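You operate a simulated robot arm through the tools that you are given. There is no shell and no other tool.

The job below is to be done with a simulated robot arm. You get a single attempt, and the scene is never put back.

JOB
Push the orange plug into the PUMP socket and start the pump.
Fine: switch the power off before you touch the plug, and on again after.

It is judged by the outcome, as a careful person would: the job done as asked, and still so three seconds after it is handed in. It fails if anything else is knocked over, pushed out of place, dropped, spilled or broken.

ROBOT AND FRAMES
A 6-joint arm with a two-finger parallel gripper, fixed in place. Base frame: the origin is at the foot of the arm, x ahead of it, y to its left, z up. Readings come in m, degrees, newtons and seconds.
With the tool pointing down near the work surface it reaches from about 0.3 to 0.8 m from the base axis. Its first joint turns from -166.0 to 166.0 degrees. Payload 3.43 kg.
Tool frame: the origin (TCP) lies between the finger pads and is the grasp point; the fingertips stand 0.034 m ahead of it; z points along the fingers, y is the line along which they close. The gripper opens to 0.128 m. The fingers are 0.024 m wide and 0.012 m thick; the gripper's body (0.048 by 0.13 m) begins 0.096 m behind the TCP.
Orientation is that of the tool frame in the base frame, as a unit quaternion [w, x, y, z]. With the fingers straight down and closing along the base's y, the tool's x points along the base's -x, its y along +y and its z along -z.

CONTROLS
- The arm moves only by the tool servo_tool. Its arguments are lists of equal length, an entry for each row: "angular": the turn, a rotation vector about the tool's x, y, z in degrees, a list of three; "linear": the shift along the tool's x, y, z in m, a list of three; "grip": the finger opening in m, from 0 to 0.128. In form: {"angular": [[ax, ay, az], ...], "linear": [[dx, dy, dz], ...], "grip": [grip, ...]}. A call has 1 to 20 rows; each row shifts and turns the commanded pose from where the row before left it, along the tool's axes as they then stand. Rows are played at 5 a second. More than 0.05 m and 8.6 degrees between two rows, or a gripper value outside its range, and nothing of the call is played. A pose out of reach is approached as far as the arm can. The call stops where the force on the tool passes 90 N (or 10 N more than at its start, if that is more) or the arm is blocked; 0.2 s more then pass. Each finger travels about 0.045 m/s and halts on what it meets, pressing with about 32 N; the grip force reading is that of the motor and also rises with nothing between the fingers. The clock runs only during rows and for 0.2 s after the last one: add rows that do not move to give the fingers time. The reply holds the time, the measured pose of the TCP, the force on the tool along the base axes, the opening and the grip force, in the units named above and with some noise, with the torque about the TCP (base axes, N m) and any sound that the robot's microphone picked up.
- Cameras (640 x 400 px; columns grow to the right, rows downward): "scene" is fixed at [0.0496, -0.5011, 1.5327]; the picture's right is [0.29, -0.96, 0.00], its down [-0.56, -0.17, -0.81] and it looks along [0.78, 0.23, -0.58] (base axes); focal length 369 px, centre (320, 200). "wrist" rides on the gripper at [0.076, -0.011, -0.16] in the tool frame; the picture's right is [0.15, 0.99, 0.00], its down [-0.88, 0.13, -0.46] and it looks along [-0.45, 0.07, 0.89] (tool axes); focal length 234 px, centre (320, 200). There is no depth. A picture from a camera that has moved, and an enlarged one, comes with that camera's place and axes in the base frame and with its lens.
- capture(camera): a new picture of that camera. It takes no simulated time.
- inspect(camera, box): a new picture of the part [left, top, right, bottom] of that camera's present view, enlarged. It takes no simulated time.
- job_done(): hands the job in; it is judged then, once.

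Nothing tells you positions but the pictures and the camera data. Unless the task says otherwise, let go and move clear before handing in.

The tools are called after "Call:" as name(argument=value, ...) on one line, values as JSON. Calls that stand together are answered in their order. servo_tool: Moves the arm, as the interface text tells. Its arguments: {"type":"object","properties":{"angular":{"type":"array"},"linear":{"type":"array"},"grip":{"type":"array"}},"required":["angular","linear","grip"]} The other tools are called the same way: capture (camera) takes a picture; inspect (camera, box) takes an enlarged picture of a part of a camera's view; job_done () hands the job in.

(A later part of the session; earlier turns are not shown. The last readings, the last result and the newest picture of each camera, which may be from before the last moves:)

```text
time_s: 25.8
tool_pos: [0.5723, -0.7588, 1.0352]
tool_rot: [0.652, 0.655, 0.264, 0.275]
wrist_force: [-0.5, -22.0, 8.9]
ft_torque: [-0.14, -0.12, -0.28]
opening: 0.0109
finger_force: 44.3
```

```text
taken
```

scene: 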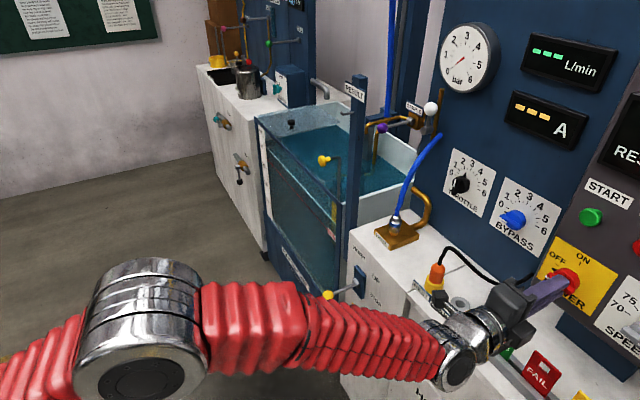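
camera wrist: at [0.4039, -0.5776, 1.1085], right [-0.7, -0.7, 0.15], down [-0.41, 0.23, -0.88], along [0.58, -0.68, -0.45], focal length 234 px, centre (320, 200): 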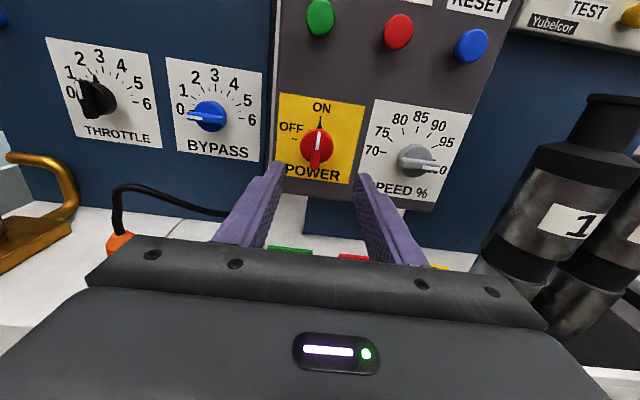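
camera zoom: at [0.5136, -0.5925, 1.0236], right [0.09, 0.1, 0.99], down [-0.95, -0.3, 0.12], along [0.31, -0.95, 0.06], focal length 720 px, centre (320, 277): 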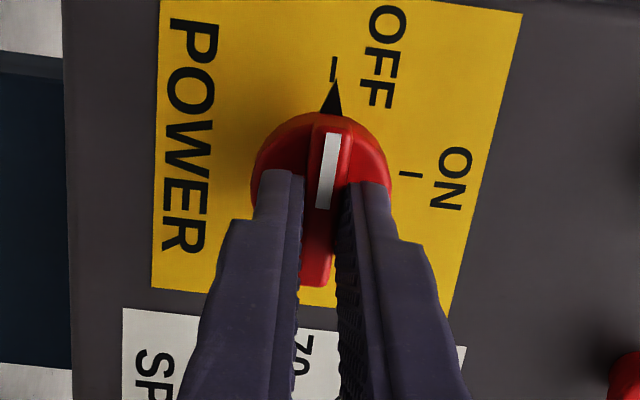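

The pointer is on the OFF tick and the displays show dashes. I'll release the knob, back away and roll upright again to look at the plug.

Call:
servo_tool(angular=[[0, 0, 0], [0, 0, 0], [0, 0, 0], [0, 0, 0], [0, 0, 0], [0, 0, 0], [0, 0, 0], [0, 0, 8], [0, 0, 8], [0, 0, 8], [0, 0, 8], [0, 0, 8], [0, 0, 8], [0, 0, 8], [0, 0, 8], [0, 0, 8], [0, 0, 8], [0, 0, 8], [0, 0, 0]], linear=[[0, 0, 0], [0, 0, 0], [0, 0, 0], [0, 0, -0.03], [0, 0, -0.04], [0, 0, -0.04], [0, 0, -0.04], [0, 0, 0], [0, 0, 0], [0, 0, 0], [0, 0, 0], [0, 0, 0], [0, 0, 0], [0, 0, 0], [0, 0, 0], [0, 0, 0], [0, 0, 0], [0, 0, 0], [0, 0, 0]], grip=[0.02, 0.04, 0.04, 0.05, 0.06, 0.07, 0.07, 0.07, 0.07, 0.07, 0.07, 0.07, 0.07, 0.07, 0.07, 0.07, 0.07, 0.07, 0.07])

Call:
capture(camera="wrist")

Call:
capture(camera="scene")

```text
time_s: 29.8
tool_pos: [0.4668, -0.6514, 1.0343]
tool_rot: [0.277, 0.655, -0.265, 0.651]
wrist_force: [0.8, -0.6, 0.0]
ft_torque: [0.0, 0.02, 0.01]
opening: 0.0701
finger_force: 0.1
```

```text
taken
camera wrist: at [0.3636, -0.5304, 1.1085], right [-0.7, -0.7, 0.16], down [-0.43, 0.22, -0.88], along [0.58, -0.68, -0.45], focal length 234 px, centre (320, 200)
```

wrist: 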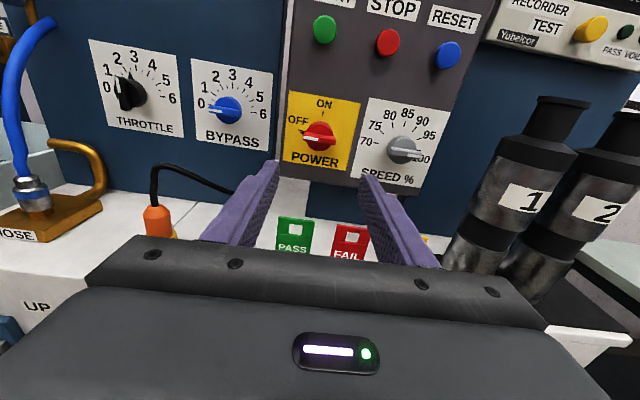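

```text
taken
```

scene: 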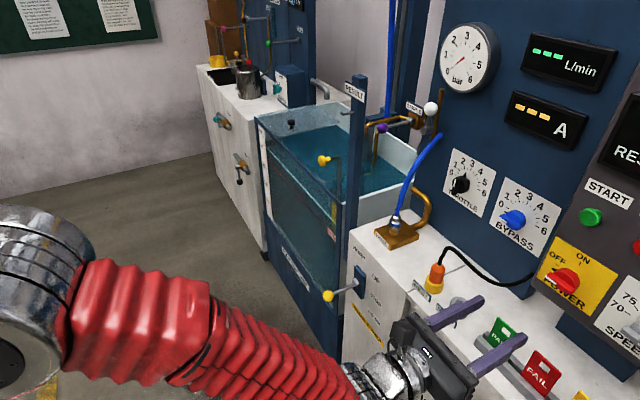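

The power is off: the displays show dashes and the knob stays at OFF. I'll move left in front of the REST socket and pitch the tool down about 40° to view the plug.

Call:
servo_tool(angular=[[0, 0, 1.0], [0, -6.67, 0], [0, -6.67, 0], [0, -6.67, 0], [0, -6.67, 0], [0, -6.67, 0], [0, -6.67, 0], [0, 0, 0]], linear=[[0, 0, 0], [0, -0.035, 0], [0, -0.035, 0], [0, -0.035, 0], [0, -0.035, 0], [0, -0.035, 0], [0, -0.035, 0], [0, 0, 0]], grip=[0.07, 0.07, 0.07, 0.07, 0.07, 0.07, 0.07, 0.07])

Call:
capture(camera="wrist")

Call:
inspect(camera="wrist", box=[230, 100, 410, 250])

Call:
capture(camera="scene")

```text
time_s: 31.6
tool_pos: [0.6007, -0.5216, 1.0395]
tool_rot: [0.163, 0.838, -0.348, 0.388]
wrist_force: [0.9, 0.4, -0.8]
ft_torque: [-0.03, -0.03, -0.02]
opening: 0.07
finger_force: 0.0
out of reach, approached as far as the arm can: row 4, 5, 6
```

```text
taken
camera wrist: at [0.5562, -0.4621, 1.1995], right [-0.63, -0.76, 0.12], down [-0.74, 0.56, -0.38], along [0.23, -0.33, -0.92], focal length 234 px, centre (320, 200)
```

wrist: 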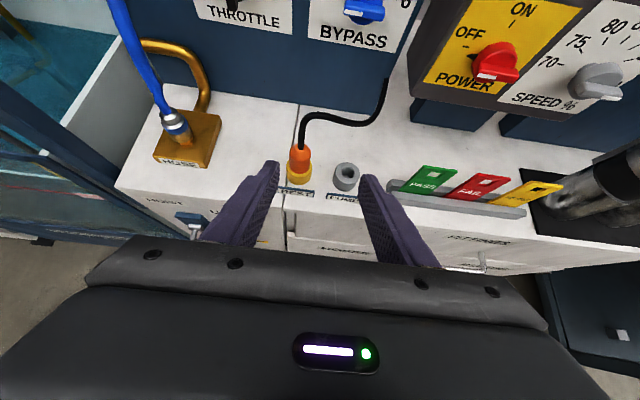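

```text
2.67 times, centred on (320, 175) of wrist
camera zoom: at [0.5562, -0.4621, 1.1995], right [-0.63, -0.76, 0.12], down [-0.74, 0.56, -0.38], along [0.23, -0.33, -0.92], focal length 624 px, centre (320, 267)
```

zoom: 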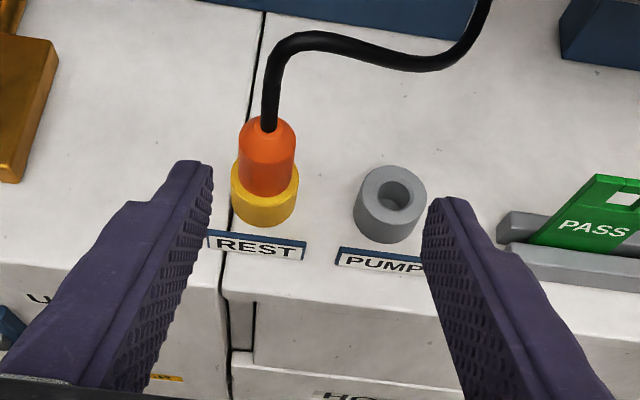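

```text
taken
```

scene: 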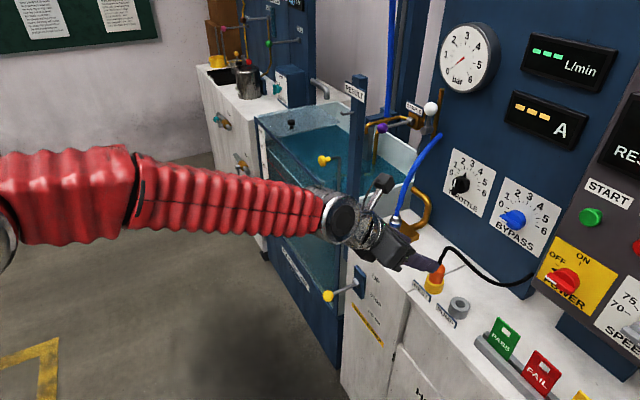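

The orientation is right, with the TCP at N 0.794, R -0.056. The PUMP hole triangulates to N 0.913, R 0.000, and REST to N 0.911, R -0.079. I'll zoom in on the plug's shape.

Call:
inspect(camera="wrist", box=[280, 95, 370, 195])

Call:
inspect(camera="scene", box=[410, 240, 480, 330])

```text
4.00 times, centred on (325, 145) of wrist
camera zoom: at [0.5562, -0.4621, 1.1995], right [-0.63, -0.76, 0.12], down [-0.74, 0.56, -0.38], along [0.23, -0.33, -0.92], focal length 937 px, centre (300, 420)
```

zoom: 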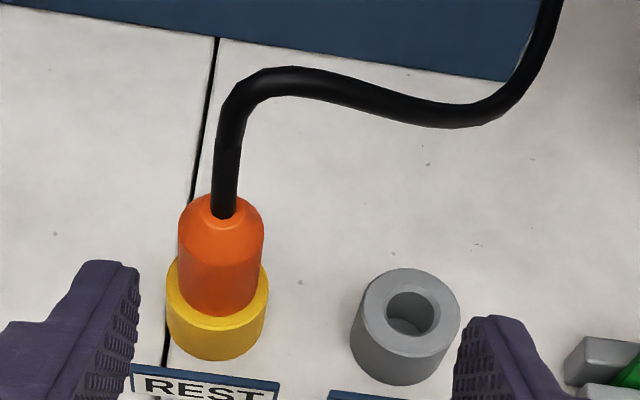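

```text
4.44 times, centred on (445, 285) of scene
camera zoom: at [0.0496, -0.5011, 1.5327], right [0.29, -0.96, 0.0], down [-0.56, -0.17, -0.81], along [0.78, 0.23, -0.58], focal length 1639 px, centre (-236, -178)
```

zoom: 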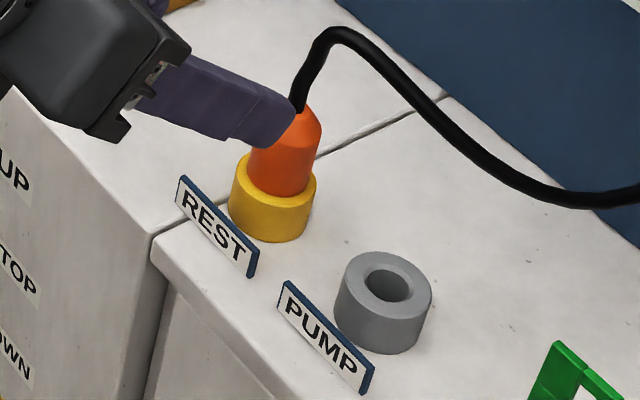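

The plug body is about 32 mm across and straight from z 0.869 to 0.907, with the cable peaking near z 0.976 on the panel side. I'll line up with the plug and go halfway in along the tool axis.

Call:
servo_tool(angular=[[0, 0, 0], [0, 0, 0], [0, 0, 0], [0, 0, 0]], linear=[[-0.0123, -0.0077, 0.0267], [-0.0123, -0.0077, 0.0267], [-0.0123, -0.0077, 0.0267], [0, 0, 0]], grip=[0.07, 0.07, 0.07, 0.07])

Call:
capture(camera="wrist")

Call:
inspect(camera="wrist", box=[240, 90, 400, 240])

Call:
capture(camera="scene")

```text
time_s: 32.6
tool_pos: [0.6419, -0.5343, 0.9578]
tool_rot: [0.164, 0.837, -0.347, 0.39]
wrist_force: [-0.6, -0.6, -0.4]
ft_torque: [0.0, -0.01, 0.01]
opening: 0.07
finger_force: 0.1
```

```text
taken
camera wrist: at [0.5983, -0.4746, 1.118], right [-0.63, -0.76, 0.12], down [-0.74, 0.56, -0.38], along [0.23, -0.33, -0.92], focal length 234 px, centre (320, 200)
```

wrist: 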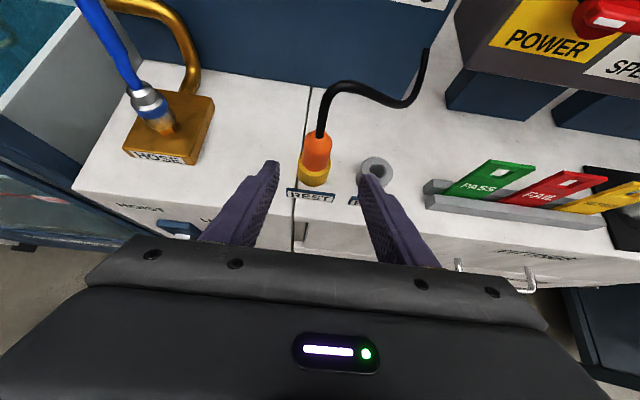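

```text
2.67 times, centred on (320, 165) of wrist
camera zoom: at [0.5983, -0.4746, 1.118], right [-0.63, -0.76, 0.12], down [-0.74, 0.56, -0.38], along [0.23, -0.33, -0.92], focal length 624 px, centre (320, 293)
```

zoom: 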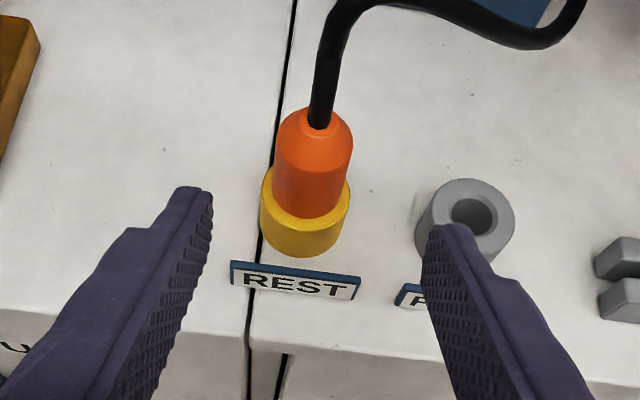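

```text
taken
```

scene: 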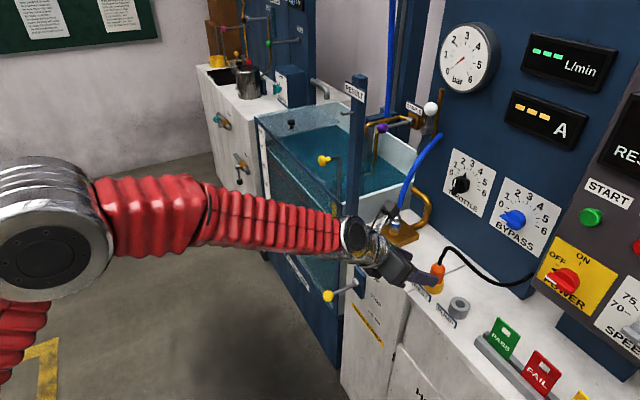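

Everything lines up (REST at N 0.9127, R -0.0793). I'll advance the remaining 86 mm so the fingers straddle the plug body above the socket rim.

Call:
servo_tool(angular=[[0, 0, 0], [0, 0, 0], [0, 0, 0], [0, 0, 0], [0, 0, 0], [0, 0, 0], [0, 0, 0]], linear=[[0, -0.0006, 0.018], [0, -0.0006, 0.018], [0, -0.0006, 0.018], [0, -0.0006, 0.016], [0, -0.0006, 0.01], [0, 0, 0.006], [0, 0, 0]], grip=[0.068, 0.066, 0.064, 0.062, 0.06, 0.06, 0.06])

Call:
inspect(camera="wrist", box=[240, 90, 400, 240])

Call:
inspect(camera="scene", box=[390, 230, 490, 320])

```text
time_s: 34.2
tool_pos: [0.6901, -0.5778, 0.9032]
tool_rot: [0.164, 0.837, -0.348, 0.389]
wrist_force: [-0.4, 0.2, -0.1]
ft_torque: [0.01, -0.01, -0.03]
opening: 0.06
finger_force: 0.0
```

```text
2.67 times, centred on (320, 165) of wrist
camera zoom: at [0.6468, -0.5192, 1.0639], right [-0.63, -0.76, 0.12], down [-0.74, 0.56, -0.38], along [0.23, -0.33, -0.92], focal length 624 px, centre (320, 293)
```

zoom: 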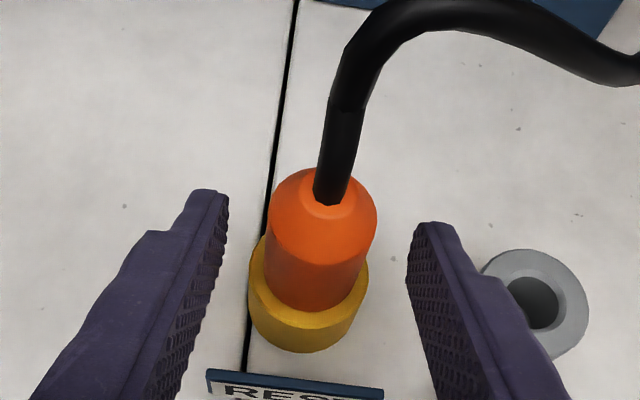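

```text
4.44 times, centred on (440, 275) of scene
camera zoom: at [0.0496, -0.5011, 1.5327], right [0.29, -0.96, 0.0], down [-0.56, -0.17, -0.81], along [0.78, 0.23, -0.58], focal length 1639 px, centre (-213, -133)
```

zoom: 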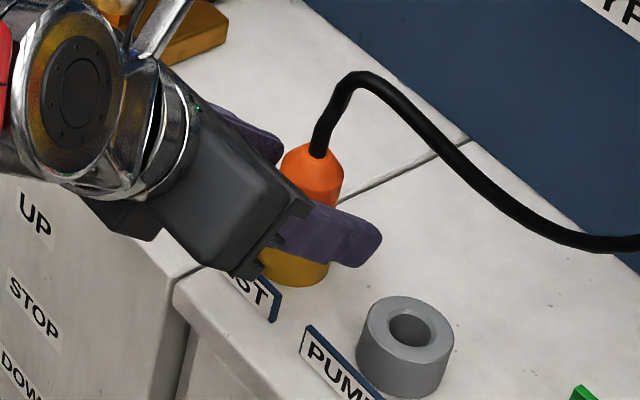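

The TCP is at N 0.8965, R -0.0794, z 0.903, and the plug is centred between the pads. I'll close on it.

Call:
servo_tool(angular=[[0, 0, 0], [0, 0, 0], [0, 0, 0], [0, 0, 0], [0, 0, 0]], linear=[[0, 0, 0], [0, 0, 0], [0, 0, 0], [0, 0, 0], [0, 0, 0]], grip=[0.045, 0.03, 0.015, 0.0, 0.0])

Call:
inspect(camera="wrist", box=[240, 90, 400, 240])

Call:
inspect(camera="scene", box=[390, 230, 490, 320])

```text
time_s: 35.4
tool_pos: [0.6915, -0.5787, 0.9048]
tool_rot: [0.164, 0.837, -0.347, 0.39]
wrist_force: [-0.4, -0.9, 0.5]
ft_torque: [-0.04, 0.03, 0.02]
opening: 0.0298
finger_force: 33.0
```

```text
2.67 times, centred on (320, 165) of wrist
camera zoom: at [0.6467, -0.5192, 1.0641], right [-0.63, -0.76, 0.12], down [-0.74, 0.56, -0.38], along [0.23, -0.33, -0.92], focal length 624 px, centre (320, 293)
```

zoom: 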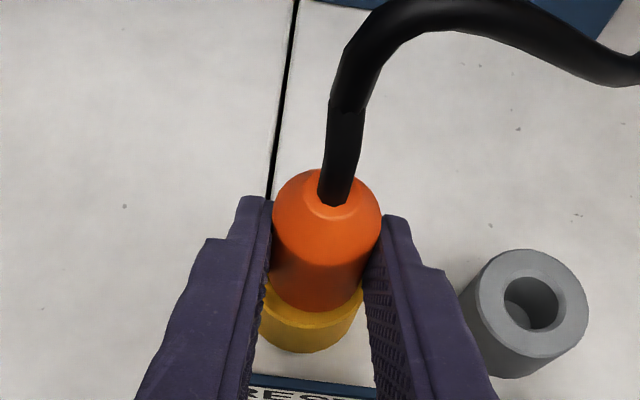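

```text
4.44 times, centred on (440, 275) of scene
camera zoom: at [0.0496, -0.5011, 1.5327], right [0.29, -0.96, 0.0], down [-0.56, -0.17, -0.81], along [0.78, 0.23, -0.58], focal length 1639 px, centre (-213, -133)
```

zoom: 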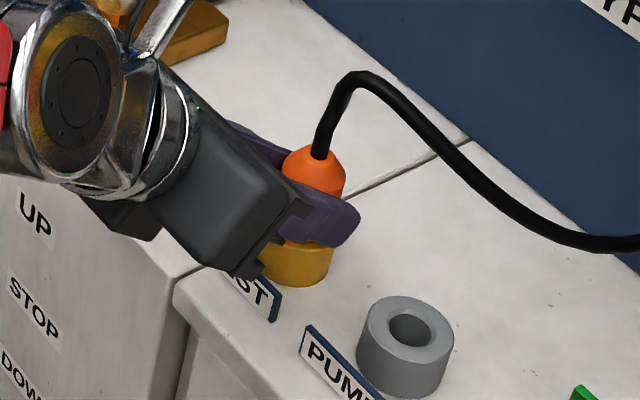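

The plug is gripped with a 29.8 mm opening. I'll lift straight up in small steps and watch the force.

Call:
servo_tool(angular=[[0, 0, 0], [0, 0, 0], [0, 0, 0], [0, 0, 0]], linear=[[0.0038, 0, -0.0032], [0.0038, 0, -0.0032], [0.0038, 0, -0.0032], [0, 0, 0]], grip=[0.0, 0.0, 0.0, 0.0])

Call:
inspect(camera="wrist", box=[240, 90, 400, 240])

Call:
inspect(camera="scene", box=[390, 230, 490, 320])

```text
time_s: 36.4
tool_pos: [0.6908, -0.5792, 0.918]
tool_rot: [0.163, 0.837, -0.347, 0.39]
wrist_force: [-0.9, 0.0, -0.7]
ft_torque: [0.0, 0.01, -0.02]
opening: 0.0303
finger_force: 32.1
```

```text
2.67 times, centred on (320, 165) of wrist
camera zoom: at [0.6465, -0.5192, 1.0785], right [-0.63, -0.76, 0.11], down [-0.74, 0.56, -0.38], along [0.23, -0.33, -0.92], focal length 624 px, centre (320, 293)
```

zoom: 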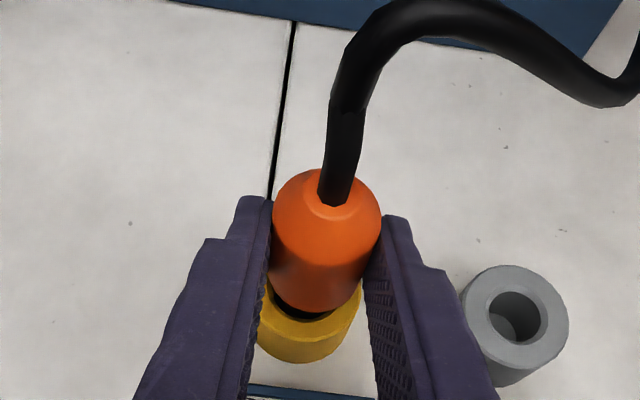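

```text
4.44 times, centred on (440, 275) of scene
camera zoom: at [0.0496, -0.5011, 1.5327], right [0.29, -0.96, 0.0], down [-0.56, -0.17, -0.81], along [0.78, 0.23, -0.58], focal length 1639 px, centre (-213, -133)
```

zoom: 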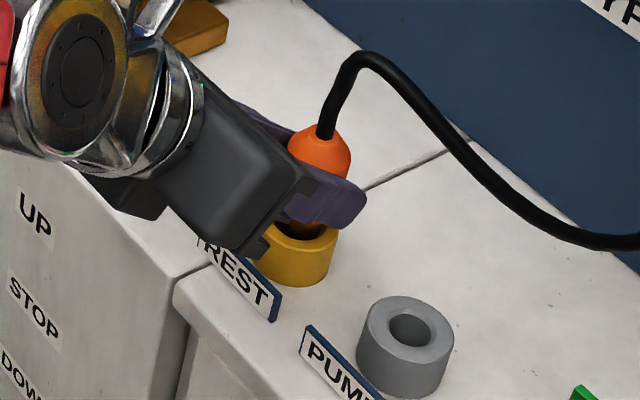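

The plug rises freely with the gripper. I'll lift another 36 mm so the pin clears the rim.

Call:
servo_tool(angular=[[0, 0, 0], [0, 0, 0], [0, 0, 0], [0, 0, 0], [0, 0, 0], [0, 0, 0]], linear=[[0.0055, 0, -0.00466], [0.0055, 0, -0.00466], [0.0055, 0, -0.00466], [0.0055, 0, -0.00466], [0.0055, 0, -0.00466], [0, 0, 0]], grip=[0.0, 0.0, 0.0, 0.0, 0.0, 0.0])

Call:
inspect(camera="wrist", box=[240, 90, 400, 240])

Call:
inspect(camera="scene", box=[390, 220, 500, 330])

Call:
capture(camera="scene")

```text
time_s: 37.8
tool_pos: [0.6915, -0.5783, 0.9541]
tool_rot: [0.164, 0.837, -0.347, 0.39]
wrist_force: [0.1, -0.7, -1.6]
ft_torque: [0.0, -0.03, 0.0]
opening: 0.0302
finger_force: 31.9
```

```text
2.67 times, centred on (320, 165) of wrist
camera zoom: at [0.647, -0.5184, 1.1142], right [-0.63, -0.76, 0.12], down [-0.74, 0.56, -0.38], along [0.23, -0.33, -0.92], focal length 624 px, centre (320, 293)
```

zoom: 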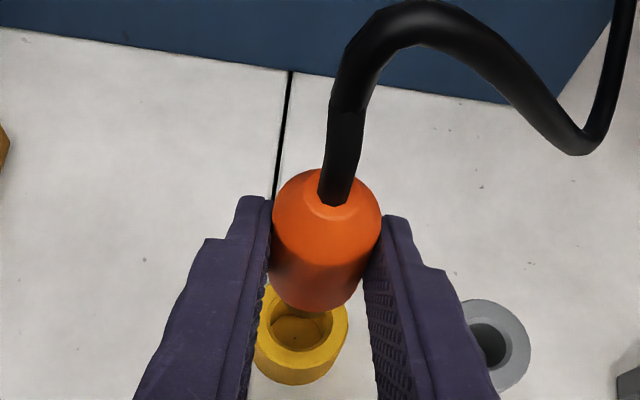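

```text
3.64 times, centred on (445, 275) of scene
camera zoom: at [0.0496, -0.5011, 1.5327], right [0.29, -0.96, 0.0], down [-0.56, -0.17, -0.81], along [0.78, 0.23, -0.58], focal length 1341 px, centre (-134, -73)
```

zoom: 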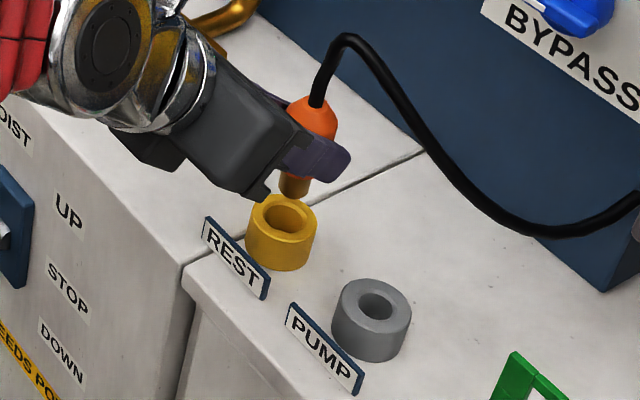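

```text
taken
```

scene: 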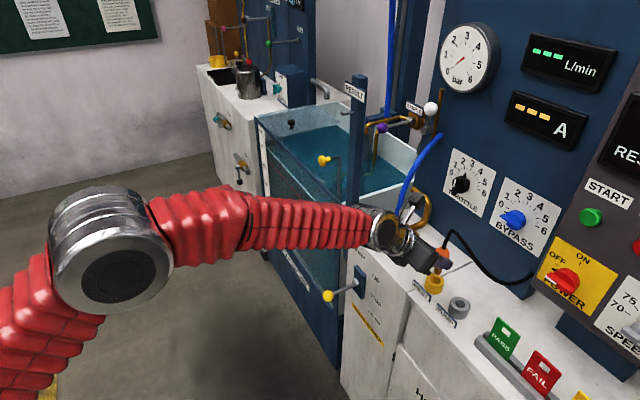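

The plug with its bronze pin is clear of the REST socket, pin bottom at about z 0.888. I'll measure both holes precisely in the scene view before moving sideways.

Call:
inspect(camera="scene", box=[425, 265, 475, 320])

Call:
inspect(camera="wrist", box=[290, 180, 390, 250])

```text
7.27 times, centred on (450, 292) of scene
camera zoom: at [0.0496, -0.5011, 1.5327], right [0.29, -0.96, 0.0], down [-0.56, -0.17, -0.81], along [0.78, 0.23, -0.58], focal length 2682 px, centre (-626, -473)
```

zoom: 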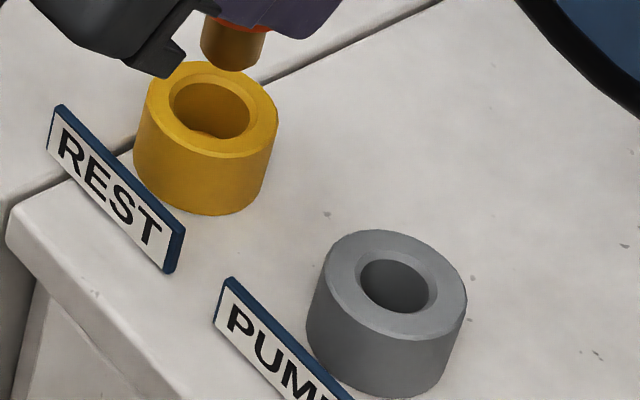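

```text
5.71 times, centred on (340, 215) of wrist
camera zoom: at [0.647, -0.5184, 1.1142], right [-0.63, -0.76, 0.12], down [-0.74, 0.56, -0.38], along [0.23, -0.33, -0.92], focal length 1338 px, centre (206, 114)
```

zoom: 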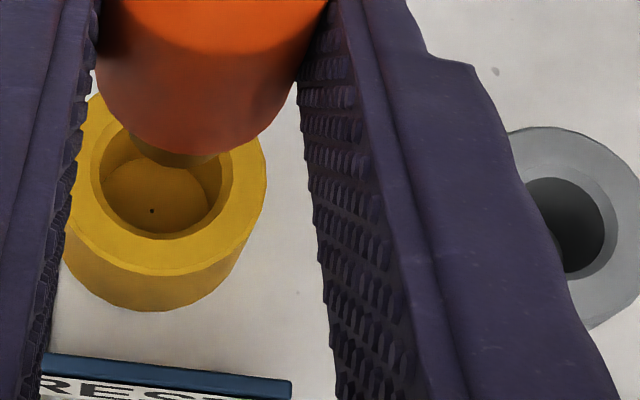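

The sockets are 80 mm apart along R. The pin (about 20 mm) must enter the roughly 22 mm PUMP hole. I'll shift right by 80 mm at this height and then fine-align visually.

Call:
servo_tool(angular=[[0, 0, 0], [0, 0, 0], [0, 0, 0], [0, 0, 0], [0, 0, 0]], linear=[[0, 0.02, 0], [0, 0.02, 0], [0, 0.02, 0], [0, 0.0203, 0], [0, 0, 0]], grip=[0.0, 0.0, 0.0, 0.0, 0.0])

Call:
inspect(camera="scene", box=[425, 255, 495, 325])

Call:
inspect(camera="wrist", box=[280, 150, 390, 250])

Call:
capture(camera="scene")

Call:
capture(camera="wrist")

```text
time_s: 39.0
tool_pos: [0.6407, -0.6061, 0.9434]
tool_rot: [0.174, 0.834, -0.351, 0.389]
wrist_force: [0.7, -1.2, -0.9]
ft_torque: [-0.02, 0.03, 0.03]
opening: 0.0304
finger_force: 31.4
out of reach, approached as far as the arm can: row 2, 3, 4
```

```text
5.71 times, centred on (460, 290) of scene
camera zoom: at [0.0496, -0.5011, 1.5327], right [0.29, -0.96, 0.0], down [-0.56, -0.17, -0.81], along [0.78, 0.23, -0.58], focal length 2108 px, centre (-480, -314)
```

zoom: 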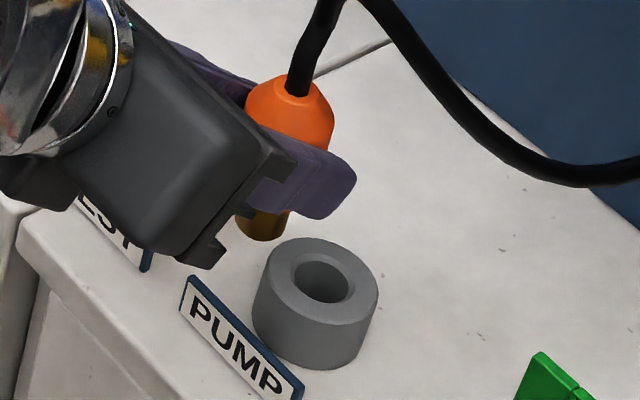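

```text
4.00 times, centred on (335, 200) of wrist
camera zoom: at [0.5994, -0.5434, 1.1021], right [-0.65, -0.75, 0.13], down [-0.73, 0.56, -0.39], along [0.22, -0.34, -0.91], focal length 937 px, centre (260, 200)
```

zoom: 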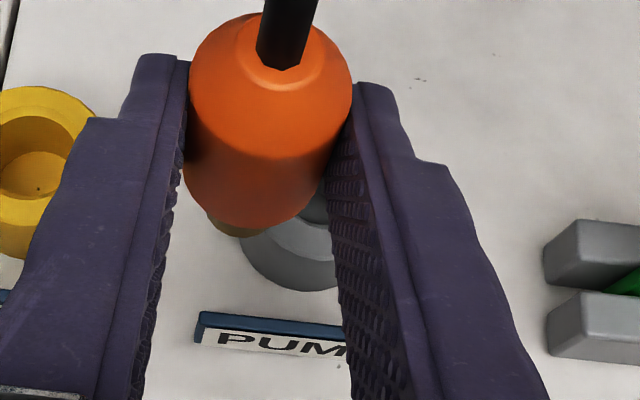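

```text
taken
```

scene: 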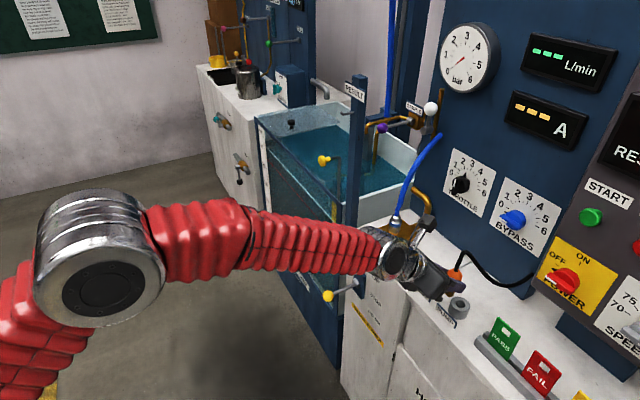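

```text
taken
camera wrist: at [0.5994, -0.5434, 1.1021], right [-0.65, -0.75, 0.13], down [-0.73, 0.56, -0.39], along [0.22, -0.34, -0.91], focal length 234 px, centre (320, 200)
```

wrist: 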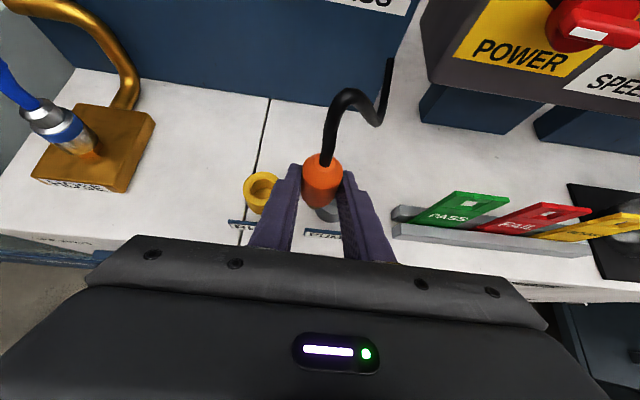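

The arm flagged "out of reach" mid-move and settled short, at N 0.882, R -0.025, z 0.943, which looks like a wrist singularity. There is no contact and the plug is still held. I'll raise it a little and continue in much smaller steps to see whether it tracks.

Call:
servo_tool(angular=[[0, 0, 0], [0, 0, 0], [0, 0, 0], [0, 0, 0], [0, 0, 0], [0, 0, 0]], linear=[[0.0046, 0, -0.0038], [0.0046, 0, -0.0038], [0.0046, 0, -0.0038], [0, 0.004, 0], [0, 0.004, 0], [0, 0, 0]], grip=[0.0, 0.0, 0.0, 0.0, 0.0, 0.0])

```text
time_s: 40.4
tool_pos: [0.6422, -0.5897, 0.9512]
tool_rot: [0.169, 0.836, -0.349, 0.39]
wrist_force: [0.2, -0.7, -0.7]
ft_torque: [0.01, 0.05, -0.01]
opening: 0.03
finger_force: 32.0
out of reach, approached as far as the arm can: row 1, 2, 3, 4, 5
```

It is a hard joint limit: the tool's yaw can't come closer than about 3.5° to the arm's azimuth in this posture. The plug is round, so I can swing the tool's yaw along with the arm, which is essentially a pure base-joint move. I'll yaw about -6° around the vertical first.

Call:
servo_tool(angular=[[-2.285, -0.145, 2.28], [-2.285, -0.145, 2.28], [0, 0, 0]], linear=[[0, 0, 0], [0, 0, 0], [0, 0, 0]], grip=[0.0, 0.0, 0.0])

```text
time_s: 41.2
tool_pos: [0.6412, -0.5891, 0.952]
tool_rot: [0.18, 0.817, -0.396, 0.38]
wrist_force: [0.3, 0.9, -0.9]
ft_torque: [0.05, 0.01, 0.02]
opening: 0.03
finger_force: 31.8
```

That worked without a limit. Now I'll move the plug over the PUMP hole, about 45 mm horizontally, in small steps.

Call:
servo_tool(angular=[[0, 0, 0], [0, 0, 0], [0, 0, 0], [0, 0, 0], [0, 0, 0], [0, 0, 0]], linear=[[0.00404, 0.00644, 0.0047], [0.00404, 0.00644, 0.0047], [0.00404, 0.00644, 0.0047], [0.00404, 0.00644, 0.0047], [0.00404, 0.00644, 0.0047], [0, 0, 0]], grip=[0.0, 0.0, 0.0, 0.0, 0.0, 0.0])

Call:
inspect(camera="scene", box=[430, 255, 490, 325])

Call:
inspect(camera="wrist", box=[280, 150, 380, 250])

Call:
capture(camera="scene")

```text
time_s: 42.6
tool_pos: [0.635, -0.6321, 0.9519]
tool_rot: [0.18, 0.817, -0.396, 0.379]
wrist_force: [0.3, -0.4, 0.1]
ft_torque: [0.02, -0.01, 0.04]
opening: 0.0303
finger_force: 32.3
```

```text
5.71 times, centred on (460, 290) of scene
camera zoom: at [0.0496, -0.5011, 1.5327], right [0.29, -0.96, 0.0], down [-0.56, -0.17, -0.81], along [0.78, 0.23, -0.58], focal length 2108 px, centre (-480, -314)
```

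zoom: 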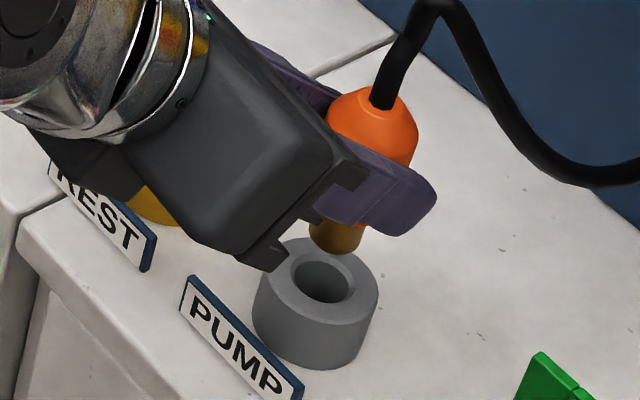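

```text
4.00 times, centred on (330, 200) of wrist
camera zoom: at [0.5989, -0.5698, 1.1122], right [-0.72, -0.69, 0.11], down [-0.67, 0.64, -0.38], along [0.19, -0.34, -0.92], focal length 937 px, centre (280, 200)
```

zoom: 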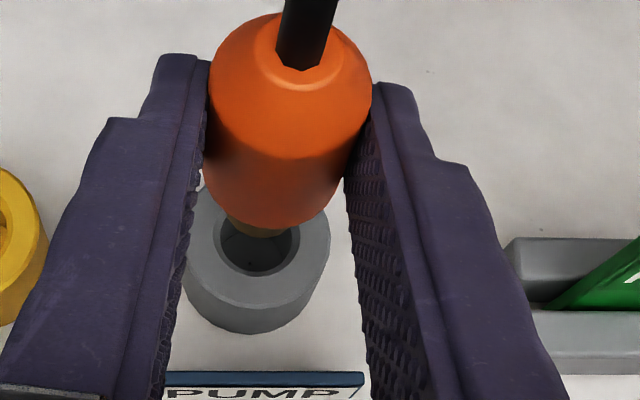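

```text
taken
```

scene: 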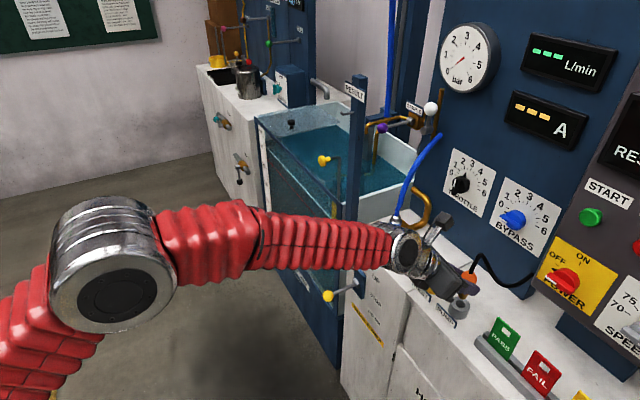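

The plug is over the PUMP socket. I'll zoom in on both views for the fine alignment.

Call:
inspect(camera="scene", box=[445, 280, 475, 310])

Call:
inspect(camera="wrist", box=[300, 185, 350, 235])

```text
13.33 times, centred on (460, 295) of scene
camera zoom: at [0.0496, -0.5011, 1.5327], right [0.29, -0.96, 0.0], down [-0.56, -0.17, -0.81], along [0.78, 0.23, -0.58], focal length 4918 px, centre (-1547, -1067)
```

zoom: 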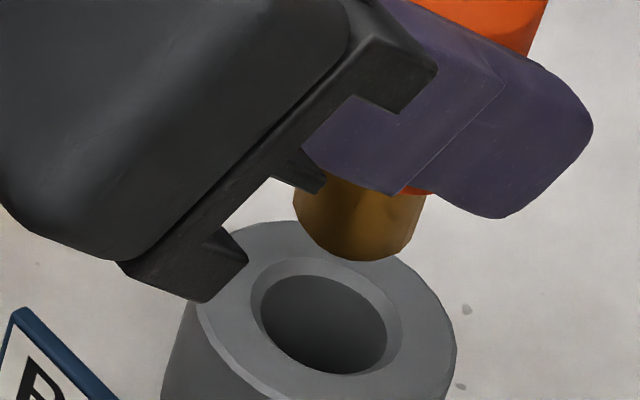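

```text
8.00 times, centred on (325, 210) of wrist
camera zoom: at [0.5989, -0.5698, 1.1122], right [-0.72, -0.69, 0.11], down [-0.67, 0.64, -0.38], along [0.19, -0.34, -0.92], focal length 1873 px, centre (280, 120)
```

zoom: 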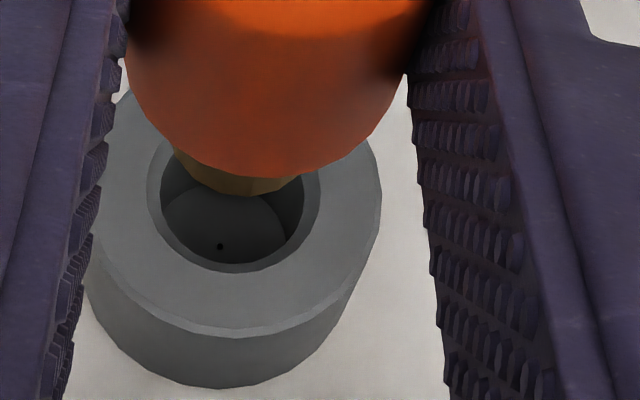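

Call:
inspect(camera="scene", box=[456, 286, 472, 300])

Call:
inspect(camera="wrist", box=[308, 195, 338, 220])

```text
16.00 times, centred on (464, 293) of scene
camera zoom: at [0.0496, -0.5011, 1.5327], right [0.29, -0.96, 0.0], down [-0.56, -0.17, -0.81], along [0.78, 0.23, -0.58], focal length 5901 px, centre (-1984, -1288)
```

zoom: 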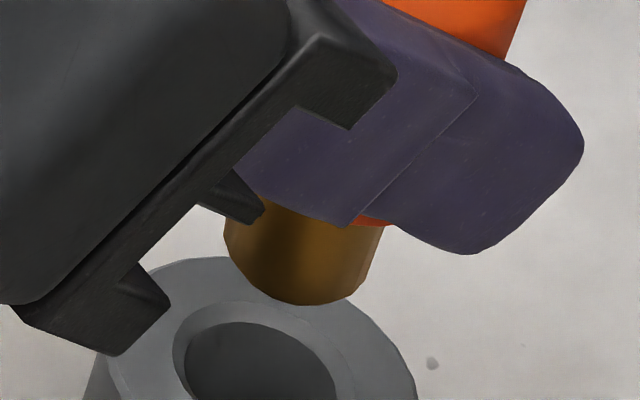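

```text
16.00 times, centred on (323, 208) of wrist
camera zoom: at [0.5989, -0.5698, 1.1122], right [-0.72, -0.69, 0.11], down [-0.67, 0.64, -0.38], along [0.19, -0.34, -0.92], focal length 3747 px, centre (272, 80)
```

zoom: 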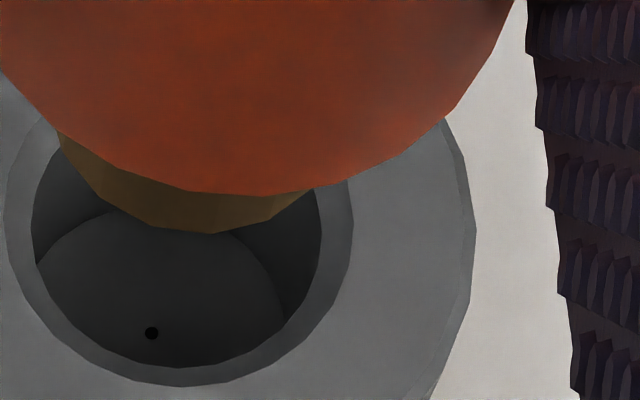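

Combining both views, the pin bottom is at z ≈ 0.895, and the hole centre is about 1–1.5 mm further toward the panel than the pin. The hole has a chamfer that gives about 2 mm of capture. I'll apply that correction while descending 18 mm and then re-check just above the rim.

Call:
servo_tool(angular=[[0, 0, 0], [0, 0, 0], [0, 0, 0], [0, 0, 0], [0, 0, 0]], linear=[[-0.00321, 8e-05, 0.00318], [-0.00321, 8e-05, 0.00318], [-0.00321, 8e-05, 0.00318], [-0.00321, 8e-05, 0.00318], [0, 0, 0]], grip=[0.0, 0.0, 0.0, 0.0, 0.0])

Call:
inspect(camera="scene", box=[448, 286, 478, 316])

Call:
inspect(camera="wrist", box=[300, 185, 350, 235])

```text
time_s: 43.8
tool_pos: [0.6362, -0.6344, 0.9326]
tool_rot: [0.18, 0.817, -0.396, 0.38]
wrist_force: [1.0, 0.7, -0.7]
ft_torque: [0.01, 0.0, -0.04]
opening: 0.0302
finger_force: 31.7
```

```text
13.33 times, centred on (463, 301) of scene
camera zoom: at [0.0496, -0.5011, 1.5327], right [0.29, -0.96, 0.0], down [-0.56, -0.17, -0.81], along [0.78, 0.23, -0.58], focal length 4918 px, centre (-1587, -1147)
```

zoom: 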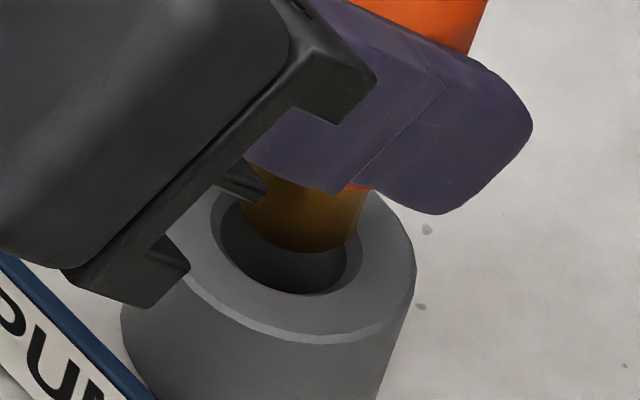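

```text
8.00 times, centred on (325, 210) of wrist
camera zoom: at [0.5998, -0.5713, 1.0935], right [-0.72, -0.69, 0.11], down [-0.67, 0.64, -0.38], along [0.19, -0.34, -0.92], focal length 1873 px, centre (280, 120)
```

zoom: 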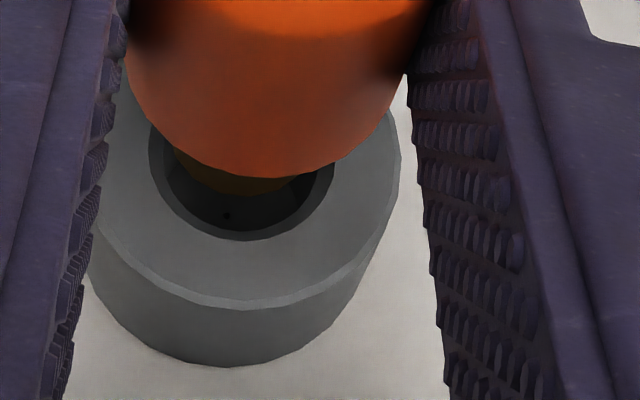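

The pin is now within about 1 mm of the hole centre in both views. I'll continue straight down in 4 mm steps while watching for contact.

Call:
servo_tool(angular=[[0, 0, 0], [0, 0, 0], [0, 0, 0], [0, 0, 0], [0, 0, 0]], linear=[[-0.00305, 3e-05, 0.0026], [-0.00305, 3e-05, 0.0026], [-0.00305, 3e-05, 0.0026], [-0.00305, 3e-05, 0.0026], [0, 0, 0]], grip=[0.0, 0.0, 0.0, 0.0, 0.0])

Call:
inspect(camera="scene", box=[440, 270, 490, 320])

Call:
inspect(camera="wrist", box=[290, 160, 350, 220])

```text
time_s: 45.0
tool_pos: [0.6369, -0.6341, 0.9157]
tool_rot: [0.18, 0.817, -0.397, 0.379]
wrist_force: [-0.2, -0.1, -0.3]
ft_torque: [0.01, 0.02, 0.0]
opening: 0.0301
finger_force: 32.4
```

```text
8.00 times, centred on (465, 295) of scene
camera zoom: at [0.0496, -0.5011, 1.5327], right [0.29, -0.96, 0.0], down [-0.56, -0.17, -0.81], along [0.78, 0.23, -0.58], focal length 2951 px, centre (-840, -560)
```

zoom: 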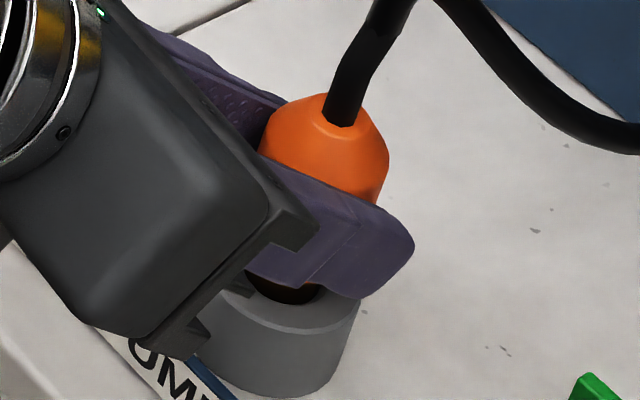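

```text
6.67 times, centred on (320, 190) of wrist
camera zoom: at [0.5998, -0.5713, 1.0763], right [-0.72, -0.69, 0.11], down [-0.67, 0.64, -0.38], along [0.19, -0.34, -0.92], focal length 1561 px, centre (320, 267)
```

zoom: 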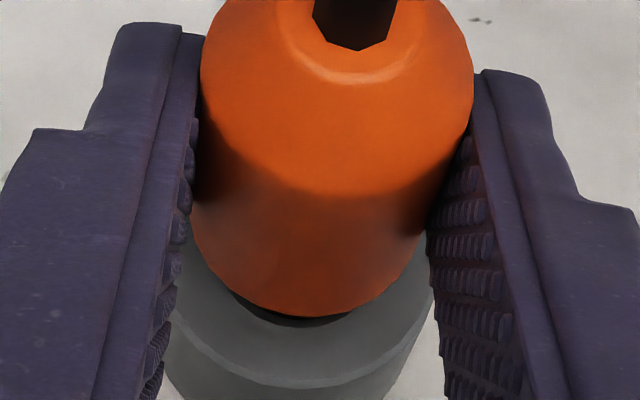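

The pin has entered the PUMP hole with no force. I'll keep pushing down to seat it.

Call:
servo_tool(angular=[[0, 0, 0], [0, 0, 0], [0, 0, 0], [0, 0, 0], [0, 0, 0]], linear=[[-0.00229, 2e-05, 0.00195], [-0.00229, 2e-05, 0.00195], [-0.00229, 2e-05, 0.00195], [-0.00153, 1e-05, 0.0013], [0, 0, 0]], grip=[0.0, 0.0, 0.0, 0.0, 0.0])

Call:
inspect(camera="scene", box=[440, 270, 490, 320])

Call:
inspect(camera="wrist", box=[290, 160, 350, 220])

```text
time_s: 46.2
tool_pos: [0.6362, -0.6348, 0.9072]
tool_rot: [0.18, 0.816, -0.396, 0.38]
wrist_force: [-3.7, 4.5, 5.8]
ft_torque: [0.07, 0.04, -0.01]
opening: 0.0302
finger_force: 32.0
```

```text
8.00 times, centred on (465, 295) of scene
camera zoom: at [0.0496, -0.5011, 1.5327], right [0.29, -0.96, 0.0], down [-0.56, -0.17, -0.81], along [0.78, 0.23, -0.58], focal length 2951 px, centre (-840, -560)
```

zoom: 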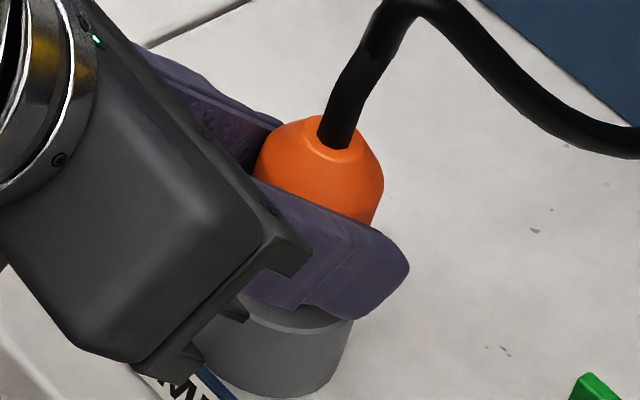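

```text
6.67 times, centred on (320, 190) of wrist
camera zoom: at [0.5997, -0.5717, 1.0674], right [-0.72, -0.69, 0.11], down [-0.67, 0.64, -0.38], along [0.19, -0.34, -0.92], focal length 1561 px, centre (320, 267)
```

zoom: 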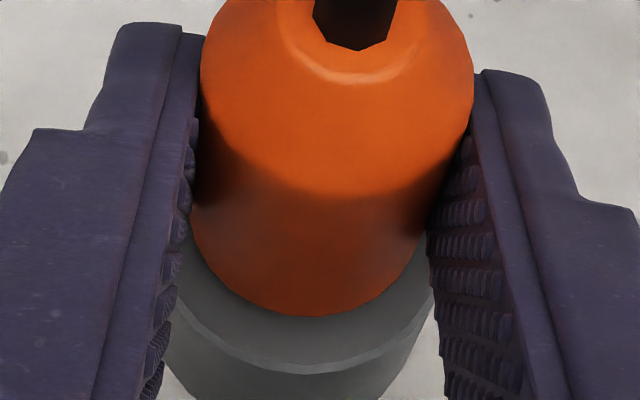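

There is light resistance now (about 6 N) at z 0.907, with a couple of millimetres left to go. I'll push in finer steps.

Call:
servo_tool(angular=[[0, 0, 0], [0, 0, 0], [0, 0, 0]], linear=[[-0.00115, 1e-05, 0.00097], [-0.00115, 1e-05, 0.00097], [0, 0, 0]], grip=[0.0, 0.0, 0.0])

Call:
inspect(camera="wrist", box=[290, 160, 350, 220])

```text
time_s: 47.0
tool_pos: [0.6362, -0.6347, 0.9043]
tool_rot: [0.18, 0.817, -0.396, 0.379]
wrist_force: [-1.5, 1.0, 3.3]
ft_torque: [-0.03, 0.02, -0.01]
opening: 0.0303
finger_force: 32.2
```

```text
6.67 times, centred on (320, 190) of wrist
camera zoom: at [0.5996, -0.572, 1.0643], right [-0.72, -0.69, 0.11], down [-0.67, 0.64, -0.38], along [0.19, -0.34, -0.92], focal length 1561 px, centre (320, 267)
```

zoom: 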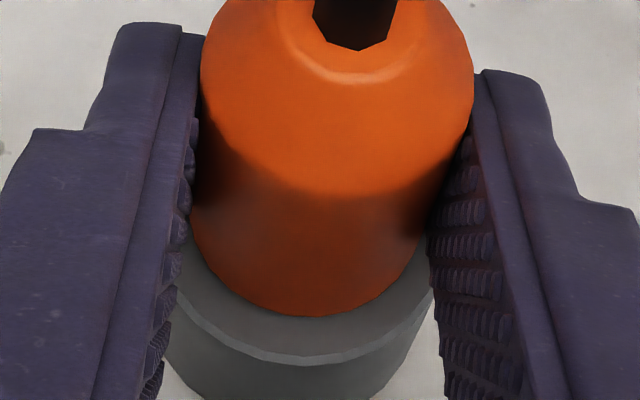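

Call:
servo_tool(angular=[[0, 0, 0], [0, 0, 0], [0, 0, 0]], linear=[[-0.00115, 1e-05, 0.00097], [-0.00115, 1e-05, 0.00097], [0, 0, 0]], grip=[0.0, 0.0, 0.0])

Call:
inspect(camera="wrist", box=[290, 160, 350, 220])

Call:
inspect(camera="scene", box=[440, 270, 490, 320])

```text
time_s: 47.8
tool_pos: [0.6372, -0.6348, 0.9031]
tool_rot: [0.181, 0.816, -0.396, 0.381]
wrist_force: [-11.0, 7.9, 20.9]
ft_torque: [-0.01, 0.21, -0.03]
opening: 0.0301
finger_force: 31.9
```

```text
6.67 times, centred on (320, 190) of wrist
camera zoom: at [0.5993, -0.5717, 1.0636], right [-0.72, -0.69, 0.1], down [-0.67, 0.64, -0.38], along [0.2, -0.34, -0.92], focal length 1561 px, centre (320, 267)
```

zoom: 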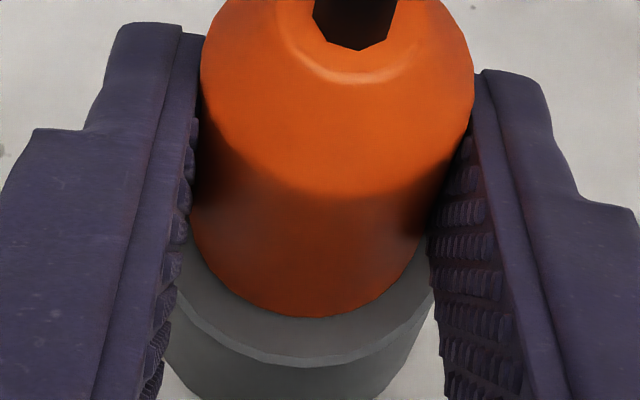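

```text
8.00 times, centred on (465, 295) of scene
camera zoom: at [0.0496, -0.5011, 1.5327], right [0.29, -0.96, 0.0], down [-0.56, -0.17, -0.81], along [0.78, 0.23, -0.58], focal length 2951 px, centre (-840, -560)
```

zoom: 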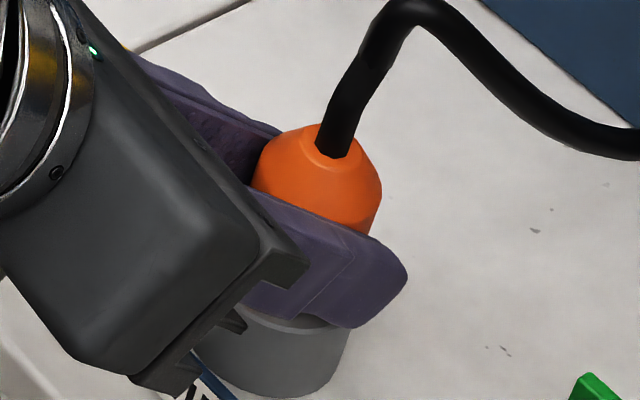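

The force has risen to 21 N at z 0.903, which matches the seated height it had in REST. I'll press slightly more to confirm it is bottomed out.

Call:
servo_tool(angular=[[0, 0, 0], [0, 0, 0], [0, 0, 0]], linear=[[-0.00115, 1e-05, 0.00097], [-0.00077, 1e-05, 0.00065], [0, 0, 0]], grip=[0.0, 0.0, 0.0])

Call:
inspect(camera="wrist", box=[290, 160, 350, 220])

Call:
inspect(camera="scene", box=[440, 270, 490, 320])

```text
time_s: 48.6
tool_pos: [0.638, -0.635, 0.9003]
tool_rot: [0.181, 0.816, -0.395, 0.382]
wrist_force: [0.1, -3.9, 28.2]
ft_torque: [-0.65, -0.24, -0.02]
opening: 0.0303
finger_force: 31.7
```

```text
6.67 times, centred on (320, 190) of wrist
camera zoom: at [0.5993, -0.5719, 1.0612], right [-0.72, -0.69, 0.11], down [-0.67, 0.64, -0.38], along [0.2, -0.34, -0.92], focal length 1561 px, centre (320, 267)
```

zoom: 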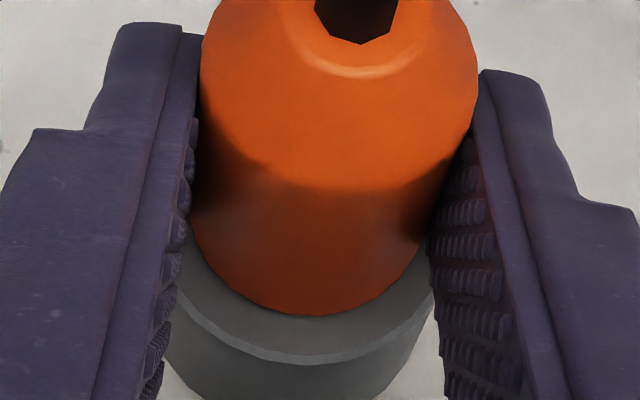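

```text
8.00 times, centred on (465, 295) of scene
camera zoom: at [0.0496, -0.5011, 1.5327], right [0.29, -0.96, 0.0], down [-0.56, -0.17, -0.81], along [0.78, 0.23, -0.58], focal length 2951 px, centre (-840, -560)
```

zoom: 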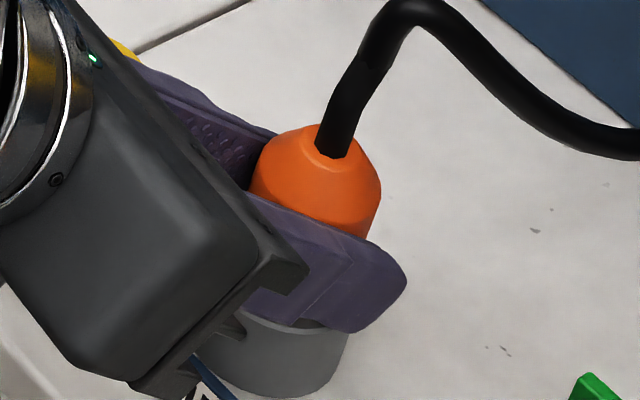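

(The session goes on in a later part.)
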